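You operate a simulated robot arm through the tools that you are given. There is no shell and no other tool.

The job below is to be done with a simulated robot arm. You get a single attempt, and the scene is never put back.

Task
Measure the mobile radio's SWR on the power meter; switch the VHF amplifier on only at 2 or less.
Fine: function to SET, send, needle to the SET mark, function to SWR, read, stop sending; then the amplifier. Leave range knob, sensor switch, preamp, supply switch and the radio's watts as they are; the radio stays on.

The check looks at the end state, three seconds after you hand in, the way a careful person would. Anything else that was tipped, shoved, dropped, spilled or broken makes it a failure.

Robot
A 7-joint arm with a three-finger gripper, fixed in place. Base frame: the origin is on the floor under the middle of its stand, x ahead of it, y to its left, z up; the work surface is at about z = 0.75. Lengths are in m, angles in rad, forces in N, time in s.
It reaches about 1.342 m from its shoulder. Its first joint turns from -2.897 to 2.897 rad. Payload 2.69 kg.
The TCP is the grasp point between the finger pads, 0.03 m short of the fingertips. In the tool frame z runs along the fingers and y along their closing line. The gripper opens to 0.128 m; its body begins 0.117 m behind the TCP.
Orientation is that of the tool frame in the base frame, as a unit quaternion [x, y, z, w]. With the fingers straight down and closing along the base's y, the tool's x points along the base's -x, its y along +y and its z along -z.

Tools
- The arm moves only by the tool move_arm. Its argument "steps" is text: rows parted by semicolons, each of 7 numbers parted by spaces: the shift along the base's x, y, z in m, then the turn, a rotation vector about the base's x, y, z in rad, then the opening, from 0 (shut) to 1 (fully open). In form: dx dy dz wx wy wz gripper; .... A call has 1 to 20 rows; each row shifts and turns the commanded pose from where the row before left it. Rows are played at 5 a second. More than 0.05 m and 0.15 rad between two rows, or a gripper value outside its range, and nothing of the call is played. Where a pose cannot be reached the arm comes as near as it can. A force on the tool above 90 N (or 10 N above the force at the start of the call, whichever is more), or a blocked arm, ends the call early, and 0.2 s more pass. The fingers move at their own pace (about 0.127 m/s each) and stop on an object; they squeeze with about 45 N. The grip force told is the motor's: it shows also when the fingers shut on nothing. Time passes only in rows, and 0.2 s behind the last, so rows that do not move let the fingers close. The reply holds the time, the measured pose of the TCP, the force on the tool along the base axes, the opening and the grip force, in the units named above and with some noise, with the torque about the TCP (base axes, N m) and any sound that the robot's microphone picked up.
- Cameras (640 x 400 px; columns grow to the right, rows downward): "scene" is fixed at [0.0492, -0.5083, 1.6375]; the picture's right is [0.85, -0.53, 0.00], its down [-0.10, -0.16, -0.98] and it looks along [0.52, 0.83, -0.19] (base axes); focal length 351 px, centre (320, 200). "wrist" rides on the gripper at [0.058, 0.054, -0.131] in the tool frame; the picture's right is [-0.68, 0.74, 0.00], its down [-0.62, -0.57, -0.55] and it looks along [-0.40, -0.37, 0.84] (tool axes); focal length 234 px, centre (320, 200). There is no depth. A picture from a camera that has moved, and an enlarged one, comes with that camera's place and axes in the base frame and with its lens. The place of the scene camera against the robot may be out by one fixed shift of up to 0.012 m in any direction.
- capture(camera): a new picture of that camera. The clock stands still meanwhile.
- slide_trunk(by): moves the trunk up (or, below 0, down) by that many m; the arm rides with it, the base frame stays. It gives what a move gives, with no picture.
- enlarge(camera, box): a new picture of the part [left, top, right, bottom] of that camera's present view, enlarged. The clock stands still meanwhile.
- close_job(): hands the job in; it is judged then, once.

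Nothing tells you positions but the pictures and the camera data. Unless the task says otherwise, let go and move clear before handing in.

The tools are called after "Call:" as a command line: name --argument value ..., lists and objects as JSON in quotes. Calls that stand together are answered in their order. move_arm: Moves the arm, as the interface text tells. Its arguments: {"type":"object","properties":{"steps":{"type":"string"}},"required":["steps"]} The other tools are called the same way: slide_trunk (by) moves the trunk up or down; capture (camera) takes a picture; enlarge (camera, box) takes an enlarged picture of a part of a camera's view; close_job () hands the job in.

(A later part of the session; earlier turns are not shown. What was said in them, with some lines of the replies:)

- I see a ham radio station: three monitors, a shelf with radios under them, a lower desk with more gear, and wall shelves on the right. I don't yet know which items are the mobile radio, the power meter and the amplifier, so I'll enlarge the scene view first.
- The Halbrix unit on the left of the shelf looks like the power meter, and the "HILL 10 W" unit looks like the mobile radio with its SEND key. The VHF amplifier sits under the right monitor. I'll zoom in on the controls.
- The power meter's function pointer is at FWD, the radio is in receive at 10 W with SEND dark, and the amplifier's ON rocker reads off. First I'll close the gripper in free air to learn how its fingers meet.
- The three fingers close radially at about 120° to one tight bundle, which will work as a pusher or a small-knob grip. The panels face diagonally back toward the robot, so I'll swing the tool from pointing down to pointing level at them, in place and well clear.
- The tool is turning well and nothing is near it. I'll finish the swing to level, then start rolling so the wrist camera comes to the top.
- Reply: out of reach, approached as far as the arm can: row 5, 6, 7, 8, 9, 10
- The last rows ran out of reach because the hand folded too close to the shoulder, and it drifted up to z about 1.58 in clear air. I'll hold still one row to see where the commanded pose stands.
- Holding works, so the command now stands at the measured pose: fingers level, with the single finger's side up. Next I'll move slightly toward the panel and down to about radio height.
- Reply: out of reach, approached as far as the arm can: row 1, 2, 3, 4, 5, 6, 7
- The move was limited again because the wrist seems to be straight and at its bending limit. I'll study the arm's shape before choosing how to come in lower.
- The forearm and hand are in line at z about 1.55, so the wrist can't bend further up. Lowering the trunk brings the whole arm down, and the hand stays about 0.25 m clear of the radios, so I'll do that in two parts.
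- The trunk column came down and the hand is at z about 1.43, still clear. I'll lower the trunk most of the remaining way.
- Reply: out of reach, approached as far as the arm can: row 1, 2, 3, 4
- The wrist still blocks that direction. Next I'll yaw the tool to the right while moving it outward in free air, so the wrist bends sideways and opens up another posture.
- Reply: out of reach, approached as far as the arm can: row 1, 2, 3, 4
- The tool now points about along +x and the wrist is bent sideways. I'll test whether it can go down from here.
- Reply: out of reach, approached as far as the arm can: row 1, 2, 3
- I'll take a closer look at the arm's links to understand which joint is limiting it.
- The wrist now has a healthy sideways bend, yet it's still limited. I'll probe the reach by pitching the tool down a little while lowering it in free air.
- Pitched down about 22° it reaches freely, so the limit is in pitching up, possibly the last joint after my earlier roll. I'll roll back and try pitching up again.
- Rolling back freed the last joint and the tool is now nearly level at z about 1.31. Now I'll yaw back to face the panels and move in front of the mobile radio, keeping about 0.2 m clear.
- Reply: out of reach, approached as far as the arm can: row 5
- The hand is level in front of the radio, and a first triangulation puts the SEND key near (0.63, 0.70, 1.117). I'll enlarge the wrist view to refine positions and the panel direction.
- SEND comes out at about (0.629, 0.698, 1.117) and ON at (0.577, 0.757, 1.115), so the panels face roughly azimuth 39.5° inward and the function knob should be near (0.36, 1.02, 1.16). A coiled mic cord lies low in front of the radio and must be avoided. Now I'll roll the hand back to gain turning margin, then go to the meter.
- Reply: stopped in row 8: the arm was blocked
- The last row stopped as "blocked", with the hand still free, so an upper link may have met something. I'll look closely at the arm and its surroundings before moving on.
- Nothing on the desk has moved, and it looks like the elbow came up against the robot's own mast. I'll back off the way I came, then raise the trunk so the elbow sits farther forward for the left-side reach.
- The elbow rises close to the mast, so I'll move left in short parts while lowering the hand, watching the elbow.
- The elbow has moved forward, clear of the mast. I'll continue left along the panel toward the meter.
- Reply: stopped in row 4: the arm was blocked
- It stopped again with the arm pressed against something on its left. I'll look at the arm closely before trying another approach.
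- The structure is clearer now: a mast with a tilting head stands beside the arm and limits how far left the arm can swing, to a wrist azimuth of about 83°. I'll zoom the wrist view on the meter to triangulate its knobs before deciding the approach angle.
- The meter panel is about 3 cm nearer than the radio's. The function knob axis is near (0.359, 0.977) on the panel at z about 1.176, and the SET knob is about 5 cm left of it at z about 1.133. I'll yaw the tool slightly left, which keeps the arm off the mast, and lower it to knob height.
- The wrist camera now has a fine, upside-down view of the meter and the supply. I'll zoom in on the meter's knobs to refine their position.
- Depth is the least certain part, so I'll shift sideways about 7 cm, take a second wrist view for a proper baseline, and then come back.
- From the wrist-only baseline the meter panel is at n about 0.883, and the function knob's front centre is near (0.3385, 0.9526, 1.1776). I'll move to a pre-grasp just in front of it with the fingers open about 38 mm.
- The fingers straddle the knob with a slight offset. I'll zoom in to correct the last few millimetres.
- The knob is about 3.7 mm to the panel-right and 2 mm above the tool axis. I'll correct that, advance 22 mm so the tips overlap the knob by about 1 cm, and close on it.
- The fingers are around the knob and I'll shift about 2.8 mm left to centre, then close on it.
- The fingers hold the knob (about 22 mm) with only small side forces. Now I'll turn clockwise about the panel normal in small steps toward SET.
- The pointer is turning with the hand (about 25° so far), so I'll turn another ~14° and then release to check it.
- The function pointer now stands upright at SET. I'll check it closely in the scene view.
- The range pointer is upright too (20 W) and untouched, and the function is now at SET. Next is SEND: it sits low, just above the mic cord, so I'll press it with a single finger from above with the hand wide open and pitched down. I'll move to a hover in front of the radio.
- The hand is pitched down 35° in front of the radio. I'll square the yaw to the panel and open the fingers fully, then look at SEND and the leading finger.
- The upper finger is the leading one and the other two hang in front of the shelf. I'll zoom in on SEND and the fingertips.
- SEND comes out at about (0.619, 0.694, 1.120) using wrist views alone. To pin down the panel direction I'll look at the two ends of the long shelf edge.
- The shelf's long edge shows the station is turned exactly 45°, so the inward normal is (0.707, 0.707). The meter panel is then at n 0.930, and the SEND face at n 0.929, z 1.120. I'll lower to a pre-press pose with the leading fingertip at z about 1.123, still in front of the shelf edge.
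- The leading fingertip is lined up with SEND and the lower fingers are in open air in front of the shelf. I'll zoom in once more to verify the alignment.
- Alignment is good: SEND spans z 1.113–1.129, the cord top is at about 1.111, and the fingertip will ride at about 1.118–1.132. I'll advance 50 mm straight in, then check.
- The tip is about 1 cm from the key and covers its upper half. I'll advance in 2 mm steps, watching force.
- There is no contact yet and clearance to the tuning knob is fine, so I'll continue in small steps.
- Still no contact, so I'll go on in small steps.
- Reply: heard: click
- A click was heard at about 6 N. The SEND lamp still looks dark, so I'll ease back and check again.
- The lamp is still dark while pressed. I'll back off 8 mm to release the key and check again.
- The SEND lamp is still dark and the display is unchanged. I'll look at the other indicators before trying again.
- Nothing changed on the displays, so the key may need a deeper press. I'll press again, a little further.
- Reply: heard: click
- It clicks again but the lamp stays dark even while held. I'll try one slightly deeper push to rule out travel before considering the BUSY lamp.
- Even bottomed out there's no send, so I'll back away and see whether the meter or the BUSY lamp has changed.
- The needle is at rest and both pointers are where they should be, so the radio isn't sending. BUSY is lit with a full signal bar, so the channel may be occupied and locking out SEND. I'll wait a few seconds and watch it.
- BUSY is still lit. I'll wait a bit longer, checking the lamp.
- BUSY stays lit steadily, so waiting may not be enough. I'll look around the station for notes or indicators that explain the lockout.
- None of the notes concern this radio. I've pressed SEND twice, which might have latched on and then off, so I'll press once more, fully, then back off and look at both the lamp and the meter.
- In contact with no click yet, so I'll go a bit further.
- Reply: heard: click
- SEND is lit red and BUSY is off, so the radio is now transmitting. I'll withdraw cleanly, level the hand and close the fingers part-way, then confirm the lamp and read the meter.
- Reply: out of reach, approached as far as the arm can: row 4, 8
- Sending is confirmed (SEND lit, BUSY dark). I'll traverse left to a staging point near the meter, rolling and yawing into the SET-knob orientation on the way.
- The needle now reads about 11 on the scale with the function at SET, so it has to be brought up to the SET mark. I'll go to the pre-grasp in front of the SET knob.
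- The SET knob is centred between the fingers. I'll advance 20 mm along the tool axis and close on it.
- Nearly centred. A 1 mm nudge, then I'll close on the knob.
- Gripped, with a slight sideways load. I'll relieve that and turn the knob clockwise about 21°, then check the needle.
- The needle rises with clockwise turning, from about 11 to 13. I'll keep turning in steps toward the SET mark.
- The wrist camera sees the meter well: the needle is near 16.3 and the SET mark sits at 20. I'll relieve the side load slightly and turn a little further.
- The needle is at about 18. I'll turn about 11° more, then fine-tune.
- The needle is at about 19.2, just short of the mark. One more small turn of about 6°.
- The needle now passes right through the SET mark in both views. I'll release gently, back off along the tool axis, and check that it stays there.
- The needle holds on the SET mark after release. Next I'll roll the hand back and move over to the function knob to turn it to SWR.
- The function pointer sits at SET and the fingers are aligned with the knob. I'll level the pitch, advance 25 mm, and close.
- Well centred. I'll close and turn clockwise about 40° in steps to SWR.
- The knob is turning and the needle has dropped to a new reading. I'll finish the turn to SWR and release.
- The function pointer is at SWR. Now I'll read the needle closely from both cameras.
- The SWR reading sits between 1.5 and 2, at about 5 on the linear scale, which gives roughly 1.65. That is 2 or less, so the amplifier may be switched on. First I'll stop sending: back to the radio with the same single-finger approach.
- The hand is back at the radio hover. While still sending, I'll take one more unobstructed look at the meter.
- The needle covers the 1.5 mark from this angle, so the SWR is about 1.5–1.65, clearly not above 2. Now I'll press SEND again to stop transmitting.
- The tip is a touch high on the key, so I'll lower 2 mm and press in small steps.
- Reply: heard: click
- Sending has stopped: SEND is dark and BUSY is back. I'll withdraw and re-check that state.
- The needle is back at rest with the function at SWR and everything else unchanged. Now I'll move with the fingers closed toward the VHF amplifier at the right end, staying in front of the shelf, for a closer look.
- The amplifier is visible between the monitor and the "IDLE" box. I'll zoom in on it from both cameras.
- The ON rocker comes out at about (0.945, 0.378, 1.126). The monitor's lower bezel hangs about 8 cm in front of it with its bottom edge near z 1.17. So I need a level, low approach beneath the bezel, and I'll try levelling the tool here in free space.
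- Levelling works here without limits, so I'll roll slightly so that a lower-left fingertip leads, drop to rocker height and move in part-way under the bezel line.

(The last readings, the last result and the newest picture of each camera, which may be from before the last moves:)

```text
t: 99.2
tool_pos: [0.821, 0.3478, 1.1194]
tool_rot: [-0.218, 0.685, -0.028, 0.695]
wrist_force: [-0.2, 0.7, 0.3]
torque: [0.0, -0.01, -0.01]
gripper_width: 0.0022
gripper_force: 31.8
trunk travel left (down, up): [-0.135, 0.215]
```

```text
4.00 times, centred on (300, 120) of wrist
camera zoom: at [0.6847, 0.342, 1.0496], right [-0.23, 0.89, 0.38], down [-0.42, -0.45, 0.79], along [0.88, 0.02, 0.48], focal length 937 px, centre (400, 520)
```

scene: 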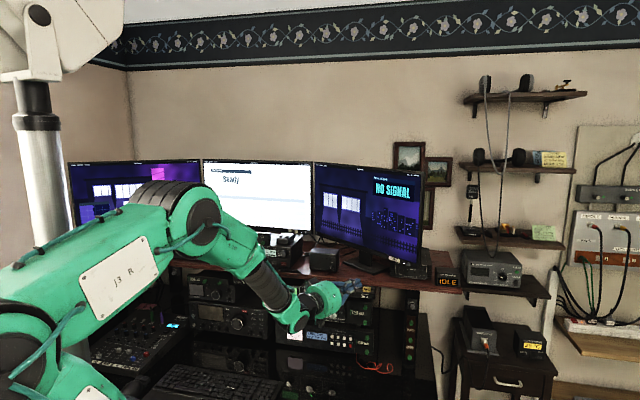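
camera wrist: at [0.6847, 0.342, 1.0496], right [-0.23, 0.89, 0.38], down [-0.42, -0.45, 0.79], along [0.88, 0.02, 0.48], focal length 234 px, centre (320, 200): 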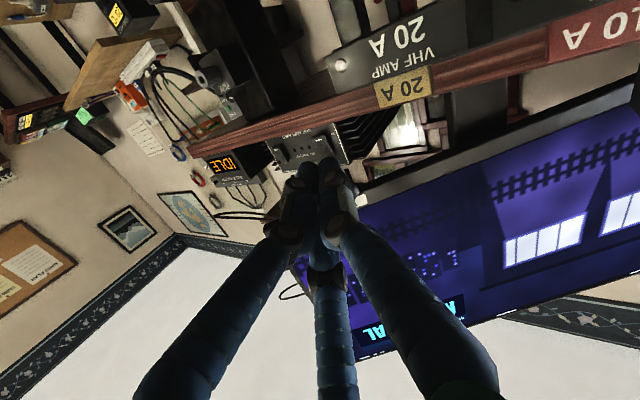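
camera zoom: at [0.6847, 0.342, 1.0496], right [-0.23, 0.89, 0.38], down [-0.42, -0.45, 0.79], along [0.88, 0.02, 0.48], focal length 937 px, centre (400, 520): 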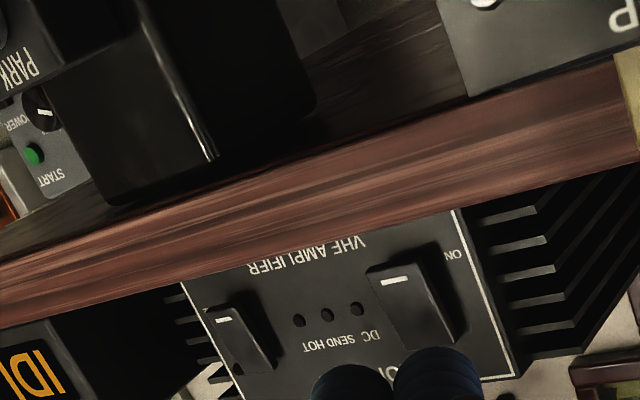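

I'll zoom in closer on the ON rocker to see which way it is tilted.

Call:
enlarge --camera "wrist" --box '[296, 120, 360, 160]'

Call:
enlarge --camera "scene" --box '[392, 262, 424, 282]'

Call:
enlarge --camera "scene" --box '[208, 240, 240, 260]'

```text
10.00 times, centred on (328, 140) of wrist
camera zoom: at [0.6847, 0.342, 1.0496], right [-0.23, 0.89, 0.38], down [-0.42, -0.45, 0.79], along [0.88, 0.02, 0.48], focal length 2342 px, centre (240, 800)
```

zoom: 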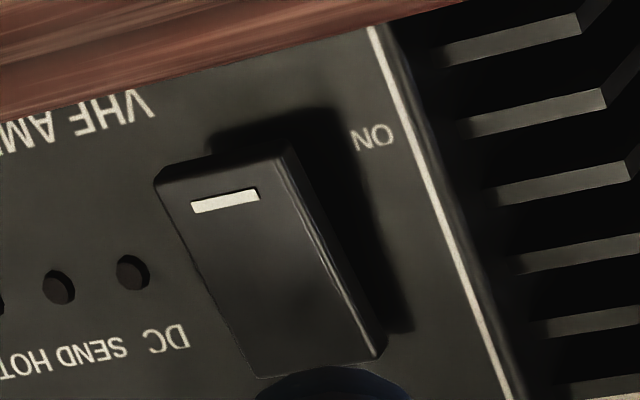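

```text
16.00 times, centred on (408, 272) of scene
camera zoom: at [0.0492, -0.5083, 1.6375], right [0.85, -0.53, 0.0], down [-0.1, -0.16, -0.98], along [0.52, 0.83, -0.19], focal length 5611 px, centre (-1088, -952)
```

zoom: 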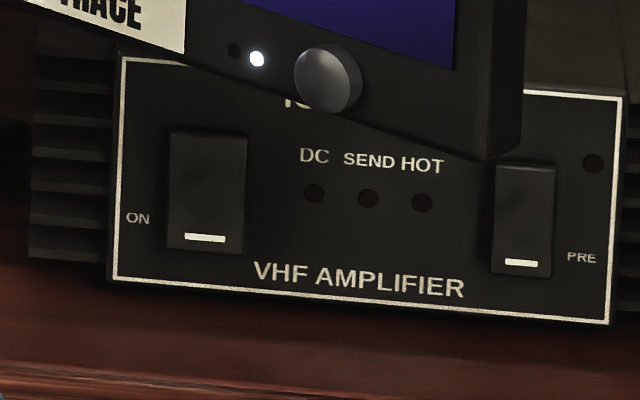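

```text
16.00 times, centred on (224, 250) of scene
camera zoom: at [0.0492, -0.5083, 1.6375], right [0.85, -0.53, 0.0], down [-0.1, -0.16, -0.98], along [0.52, 0.83, -0.19], focal length 5611 px, centre (1856, -600)
```

zoom: 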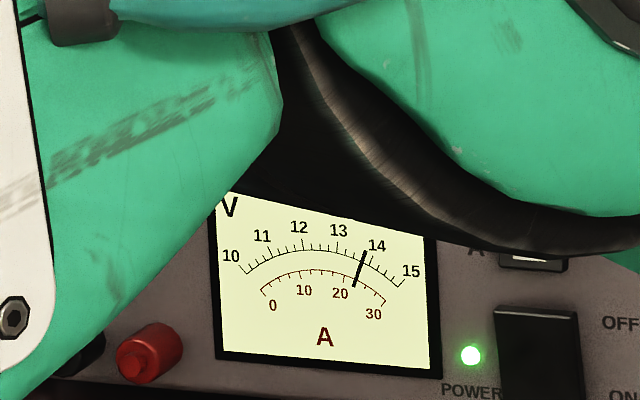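

The rocker's lower end, next to the "ON" label, stands proud, so it's off and must be pressed at the bottom. I'll move in to about 2 cm short of it, low under the bezel.

Call:
move_arm --steps "0.0269 -0.0026 0 0 0 0 0; 0.0269 -0.0026 0 0 0 0 0; 0.0268 -0.0025 0 0 0 0 0; 0 0 0 0 0 0 0"

Call:
enlarge --camera "wrist" --box '[260, 100, 388, 180]'

Call:
enlarge --camera "scene" --box '[340, 245, 436, 305]'

```text
t: 100.2
tool_pos: [0.8803, 0.3407, 1.1186]
tool_rot: [-0.213, 0.687, -0.033, 0.694]
wrist_force: [0.7, 0.2, -0.2]
torque: [0.0, -0.01, 0.03]
gripper_width: 0.0021
gripper_force: 31.3
out of reach, approached as far as the arm can: row 3
trunk travel left (down, up): [-0.135, 0.215]
```

```text
5.00 times, centred on (324, 140) of wrist
camera zoom: at [0.7435, 0.3369, 1.0493], right [-0.22, 0.9, 0.38], down [-0.42, -0.44, 0.79], along [0.88, 0.01, 0.48], focal length 1171 px, centre (300, 500)
```

zoom: 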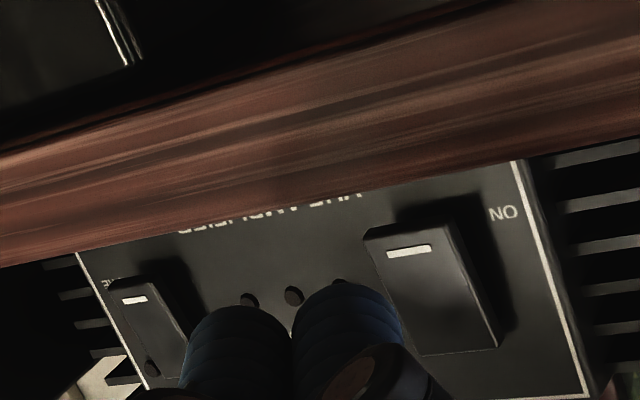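

```text
6.67 times, centred on (388, 275) of scene
camera zoom: at [0.0492, -0.5083, 1.6375], right [0.85, -0.53, 0.0], down [-0.1, -0.16, -0.98], along [0.52, 0.83, -0.19], focal length 2338 px, centre (-133, -300)
```

zoom: 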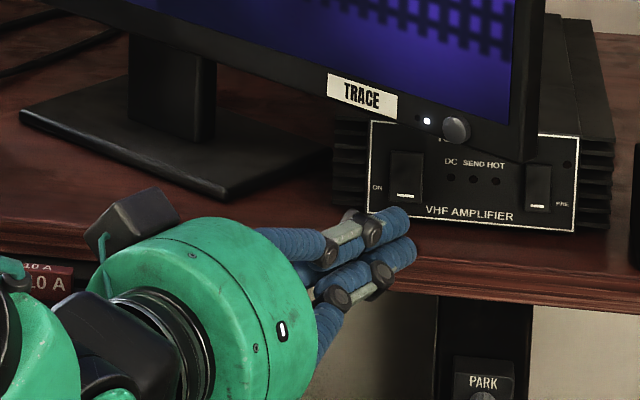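

Row 3 hit the wrist limit. Yawing a little more to the right relieves it, so I'll do that and continue to about 1.5 cm short of the rocker.

Call:
move_arm --steps "0 0 0.0005 0 0 -0.065 0; 0 0 0 0 0 -0.065 0; 0.012 0.0034 0 0 0 0 0; 0.0118 0.0034 0 0 0 0 0; 0 0 0 0 0 0 0"

Call:
enlarge --camera "wrist" --box '[260, 90, 388, 170]'

Call:
enlarge --camera "scene" --box '[360, 250, 424, 290]'

```text
t: 101.5
tool_pos: [0.9041, 0.3487, 1.1191]
tool_rot: [-0.173, 0.697, -0.075, 0.692]
wrist_force: [0.3, -0.4, -0.7]
torque: [-0.01, -0.02, -0.01]
gripper_width: 0.0019
gripper_force: 31.1
trunk travel left (down, up): [-0.135, 0.215]
```

```text
5.00 times, centred on (324, 130) of wrist
camera zoom: at [0.7679, 0.3607, 1.0492], right [-0.11, 0.92, 0.38], down [-0.48, -0.39, 0.79], along [0.87, -0.09, 0.48], focal length 1171 px, centre (300, 550)
```

zoom: 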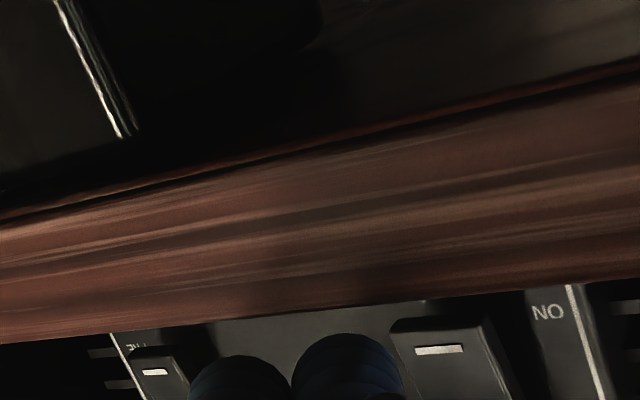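

```text
10.00 times, centred on (392, 270) of scene
camera zoom: at [0.0492, -0.5083, 1.6375], right [0.85, -0.53, 0.0], down [-0.1, -0.16, -0.98], along [0.52, 0.83, -0.19], focal length 3507 px, centre (-400, -500)
```

zoom: 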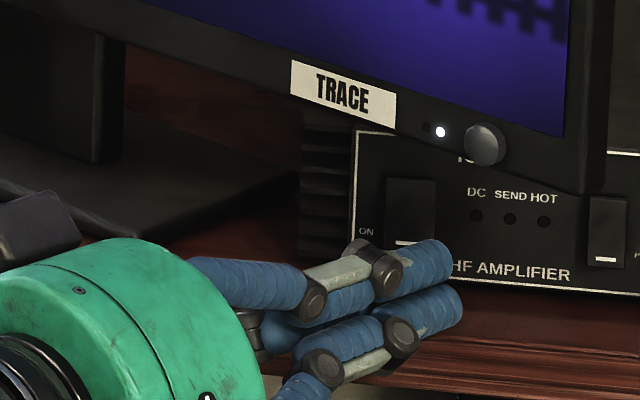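

The mark on the rocker is at about (0.940, 0.376, 1.120). I'll raise 3.5 mm to aim for it and advance in small steps along the panel normal.

Call:
move_arm --steps "-0.0008 0.0008 0.0036 0 0 0 0; 0.0021 0.0021 0 0 0 0 0; 0.0021 0.0021 0 0 0 0 0; 0.0021 0.0021 0 0 0 0 0"

Call:
enlarge --camera "wrist" --box '[280, 110, 376, 170]'

Call:
enlarge --camera "scene" --box '[376, 254, 424, 284]'

```text
t: 102.5
tool_pos: [0.909, 0.3556, 1.1232]
tool_rot: [-0.173, 0.697, -0.074, 0.692]
wrist_force: [-0.6, 0.3, 0.4]
torque: [-0.01, -0.03, 0.01]
gripper_width: 0.0023
gripper_force: 31.5
trunk travel left (down, up): [-0.135, 0.215]
```

```text
6.67 times, centred on (328, 140) of wrist
camera zoom: at [0.7733, 0.3677, 1.0529], right [-0.11, 0.92, 0.38], down [-0.48, -0.39, 0.79], along [0.87, -0.09, 0.48], focal length 1561 px, centre (267, 600)
```

zoom: 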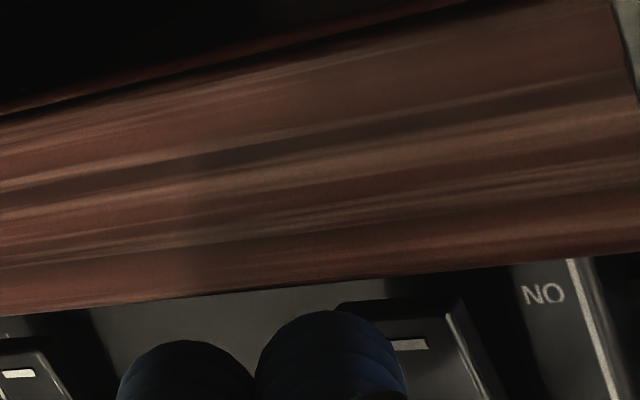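

```text
13.33 times, centred on (400, 269) of scene
camera zoom: at [0.0492, -0.5083, 1.6375], right [0.85, -0.53, 0.0], down [-0.1, -0.16, -0.98], along [0.52, 0.83, -0.19], focal length 4676 px, centre (-747, -720)
```

zoom: 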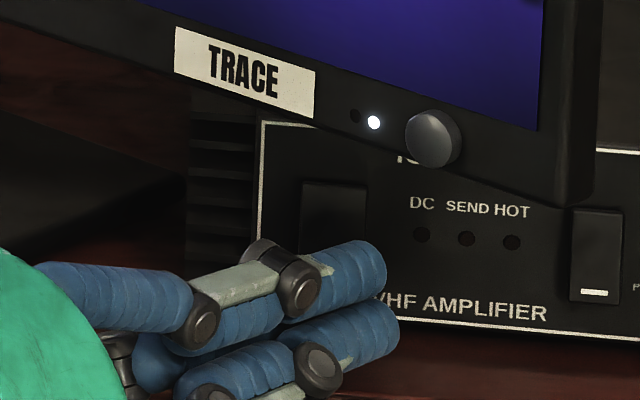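

The leading fingertip is just in front of the rocker's lower end, slightly right of centre. I'll shift 3 mm left and press in small steps.

Call:
move_arm --steps "-0.0021 0.0021 0 0 0 0 0; 0.0014 0.0014 0 0 0 0 0; 0.0014 0.0014 0 0 0 0 0"

Call:
move_arm --steps "0.001 0.001 0 0 0 0 0; 0.001 0.001 0 0 0 0 0"

Call:
enlarge --camera "scene" --box '[376, 254, 424, 284]'

```text
t: 103.2
tool_pos: [0.9112, 0.3594, 1.1229]
tool_rot: [-0.172, 0.697, -0.074, 0.692]
wrist_force: [0.0, 0.5, 0.7]
torque: [0.02, 0.05, 0.0]
gripper_width: 0.0021
gripper_force: 31.3
trunk travel left (down, up): [-0.135, 0.215]
```

```text
t: 103.8
tool_pos: [0.9122, 0.3626, 1.1225]
tool_rot: [-0.173, 0.697, -0.074, 0.692]
wrist_force: [-2.6, -1.3, -1.5]
torque: [-0.02, 0.04, 0.01]
gripper_width: 0.002
gripper_force: 31.1
trunk travel left (down, up): [-0.135, 0.215]
```

```text
13.33 times, centred on (400, 269) of scene
camera zoom: at [0.0492, -0.5083, 1.6375], right [0.85, -0.53, 0.0], down [-0.1, -0.16, -0.98], along [0.52, 0.83, -0.19], focal length 4676 px, centre (-747, -720)
```

zoom: 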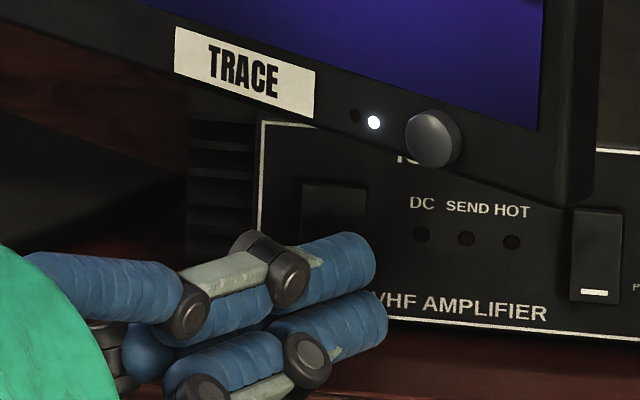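

Light contact has begun. I'll press a little further.

Call:
move_arm --steps "0.001 0.001 0 0 0 0 0; 0.001 0.001 0 0 0 0 0"

Call:
enlarge --camera "scene" --box '[376, 254, 424, 284]'

```text
t: 104.5
tool_pos: [0.9137, 0.3647, 1.1238]
tool_rot: [-0.172, 0.697, -0.075, 0.692]
wrist_force: [-7.4, -7.8, -1.1]
torque: [-0.02, 0.07, 0.0]
gripper_width: 0.0021
gripper_force: 31.6
trunk travel left (down, up): [-0.135, 0.215]
```

```text
13.33 times, centred on (400, 269) of scene
camera zoom: at [0.0492, -0.5083, 1.6375], right [0.85, -0.53, 0.0], down [-0.1, -0.16, -0.98], along [0.52, 0.83, -0.19], focal length 4676 px, centre (-747, -720)
```

zoom: 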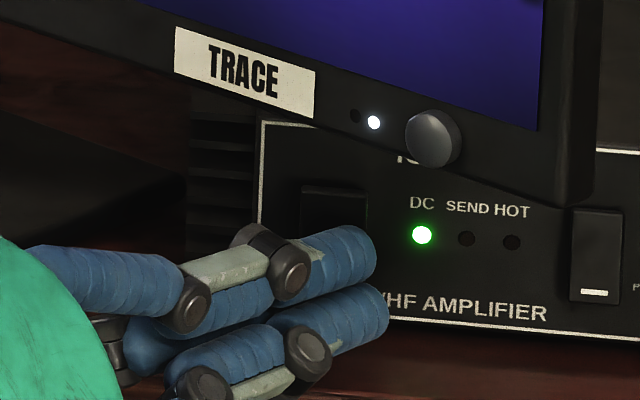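

The DC lamp is lit green, so the amplifier is on. I'll back out the way I came, low beneath the bezel.

Call:
move_arm --steps "-0.003 -0.003 0 0 0 0 0; -0.006 -0.006 0 0 0 0 0; -0.012 -0.006 0 0 0 0 0; -0.0353 0.0043 0 0 0 0 0; -0.0353 0.0043 0 0 0 0 0; -0.0353 0.0043 0 0 0 0 0; -0.03 0 0.01 0 0 0 0; -0.03 0 0.03 0 0 0 0"

Call:
enlarge --camera "scene" --box '[376, 250, 440, 290]'

Call:
capture --camera "scene"

```text
t: 106.2
tool_pos: [0.7267, 0.3624, 1.1627]
tool_rot: [-0.173, 0.697, -0.075, 0.691]
wrist_force: [0.5, 0.6, -0.3]
torque: [0.02, -0.05, 0.0]
gripper_width: 0.0023
gripper_force: 31.6
trunk travel left (down, up): [-0.135, 0.215]
```

```text
10.00 times, centred on (408, 270) of scene
camera zoom: at [0.0492, -0.5083, 1.6375], right [0.85, -0.53, 0.0], down [-0.1, -0.16, -0.98], along [0.52, 0.83, -0.19], focal length 3507 px, centre (-560, -500)
```

zoom: 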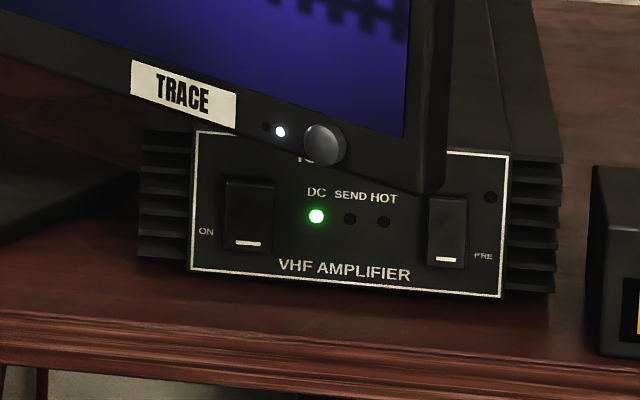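

```text
taken
```

scene: 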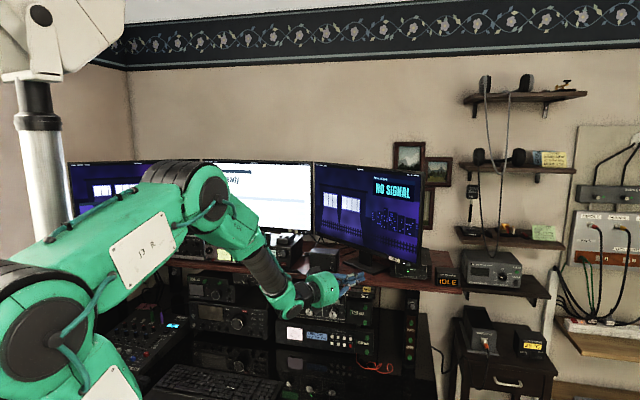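

The amplifier stays on with PRE untouched. I'll move the hand up and clear, then check the radio, meter and supply once more.

Call:
move_arm --steps "-0.03 0 0.03 0 0 0 0; -0.02 0 0.04 0 0 0 0; -0.01 0 0.04 0.0 0.1 0 0; 0 0 0.04 0 0.1 0 0; 0 0 0.04 0 0.1 0 0.3; 0 0 0 0 0 0 0.5; 0 0 0 0 0 0 0.5"

Call:
capture --camera "scene"

Call:
enlarge --camera "scene" --box '[150, 220, 246, 280]'

Call:
enlarge --camera "scene" --box '[226, 222, 322, 282]'

Call:
enlarge --camera "scene" --box '[376, 245, 472, 305]'

```text
t: 107.8
tool_pos: [0.6669, 0.3617, 1.3546]
tool_rot: [-0.182, 0.793, -0.047, 0.58]
wrist_force: [0.6, 0.5, 0.4]
torque: [0.0, 0.01, -0.03]
gripper_width: 0.0638
gripper_force: 0.0
trunk travel left (down, up): [-0.135, 0.215]
```

```text
taken
```

scene: 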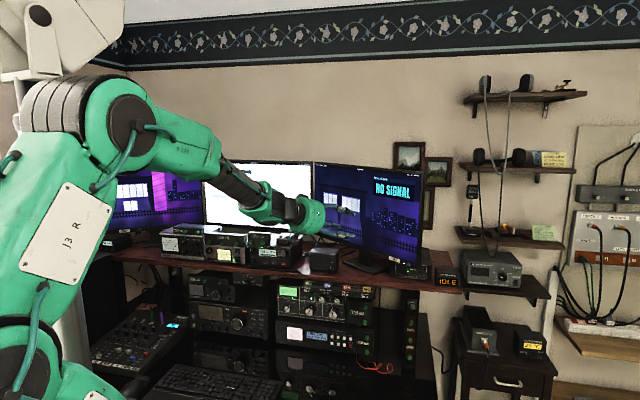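

```text
6.67 times, centred on (198, 250) of scene
camera zoom: at [0.0492, -0.5083, 1.6375], right [0.85, -0.53, 0.0], down [-0.1, -0.16, -0.98], along [0.52, 0.83, -0.19], focal length 2338 px, centre (1133, -133)
```

zoom: 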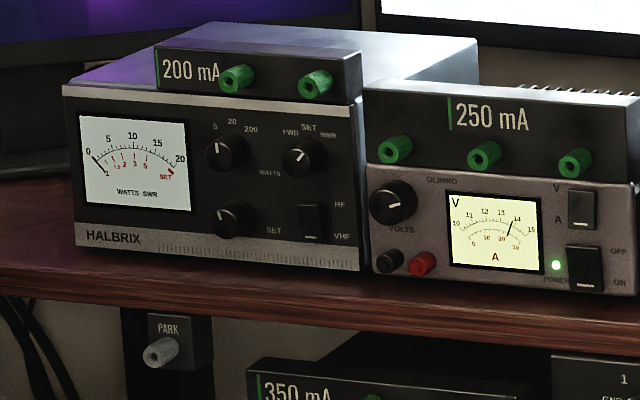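

```text
6.67 times, centred on (274, 252) of scene
camera zoom: at [0.0492, -0.5083, 1.6375], right [0.85, -0.53, 0.0], down [-0.1, -0.16, -0.98], along [0.52, 0.83, -0.19], focal length 2338 px, centre (627, -147)
```

zoom: 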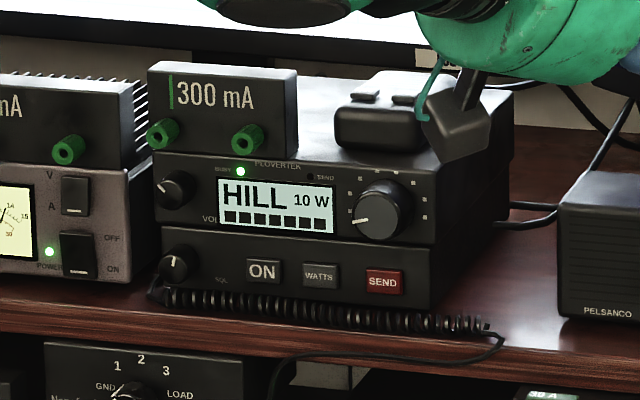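

```text
6.67 times, centred on (424, 275) of scene
camera zoom: at [0.0492, -0.5083, 1.6375], right [0.85, -0.53, 0.0], down [-0.1, -0.16, -0.98], along [0.52, 0.83, -0.19], focal length 2338 px, centre (-373, -300)
```

zoom: 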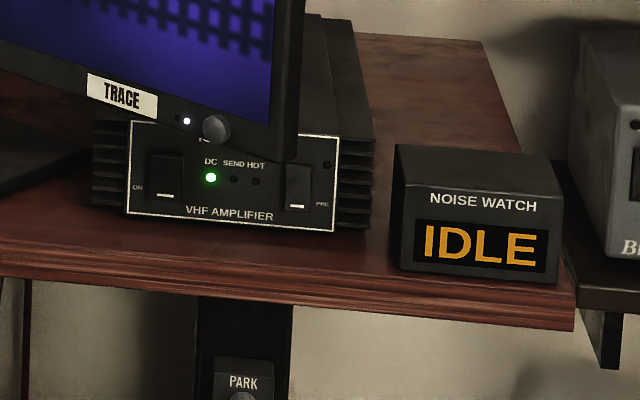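

All the checks pass:
- **Radio:** on at 10 W and not sending.
- **Meter:** function at SWR; range knob and sensor switch unchanged, needle at rest.
- **Supply:** on.
- **Amplifier:** on with DC lit, PRE unchanged.

The SWR read about 1.6, and the hand is clear, so I'm handing in.

Call:
close_job

```text
The job is handed in.
```

The mobile radio's SWR read about 1.6, with the needle between the 1.5 and 2 marks. That is under your limit of 2, so I switched the VHF amplifier on, and its DC lamp is lit.

- **Measurement:** with the radio sending at 10 W, I brought the needle onto the SET mark, turned the function knob to SWR and read it. I then stopped sending.
- **SEND key:** my first two presses clicked but did not start a transmission. The third press worked, and I don't know why the first two failed.
- **Left as they were:** the range knob (20), sensor switch (VHF), preamp and supply switch are unchanged. The radio is still on at 10 W and not sending.
- **Arm contact:** on the way to the meter the arm stopped twice, probably against the robot's own mast. I saw nothing on the desk or shelf moved.

The function knob is still at SWR. The SET knob is where the measurement put it.
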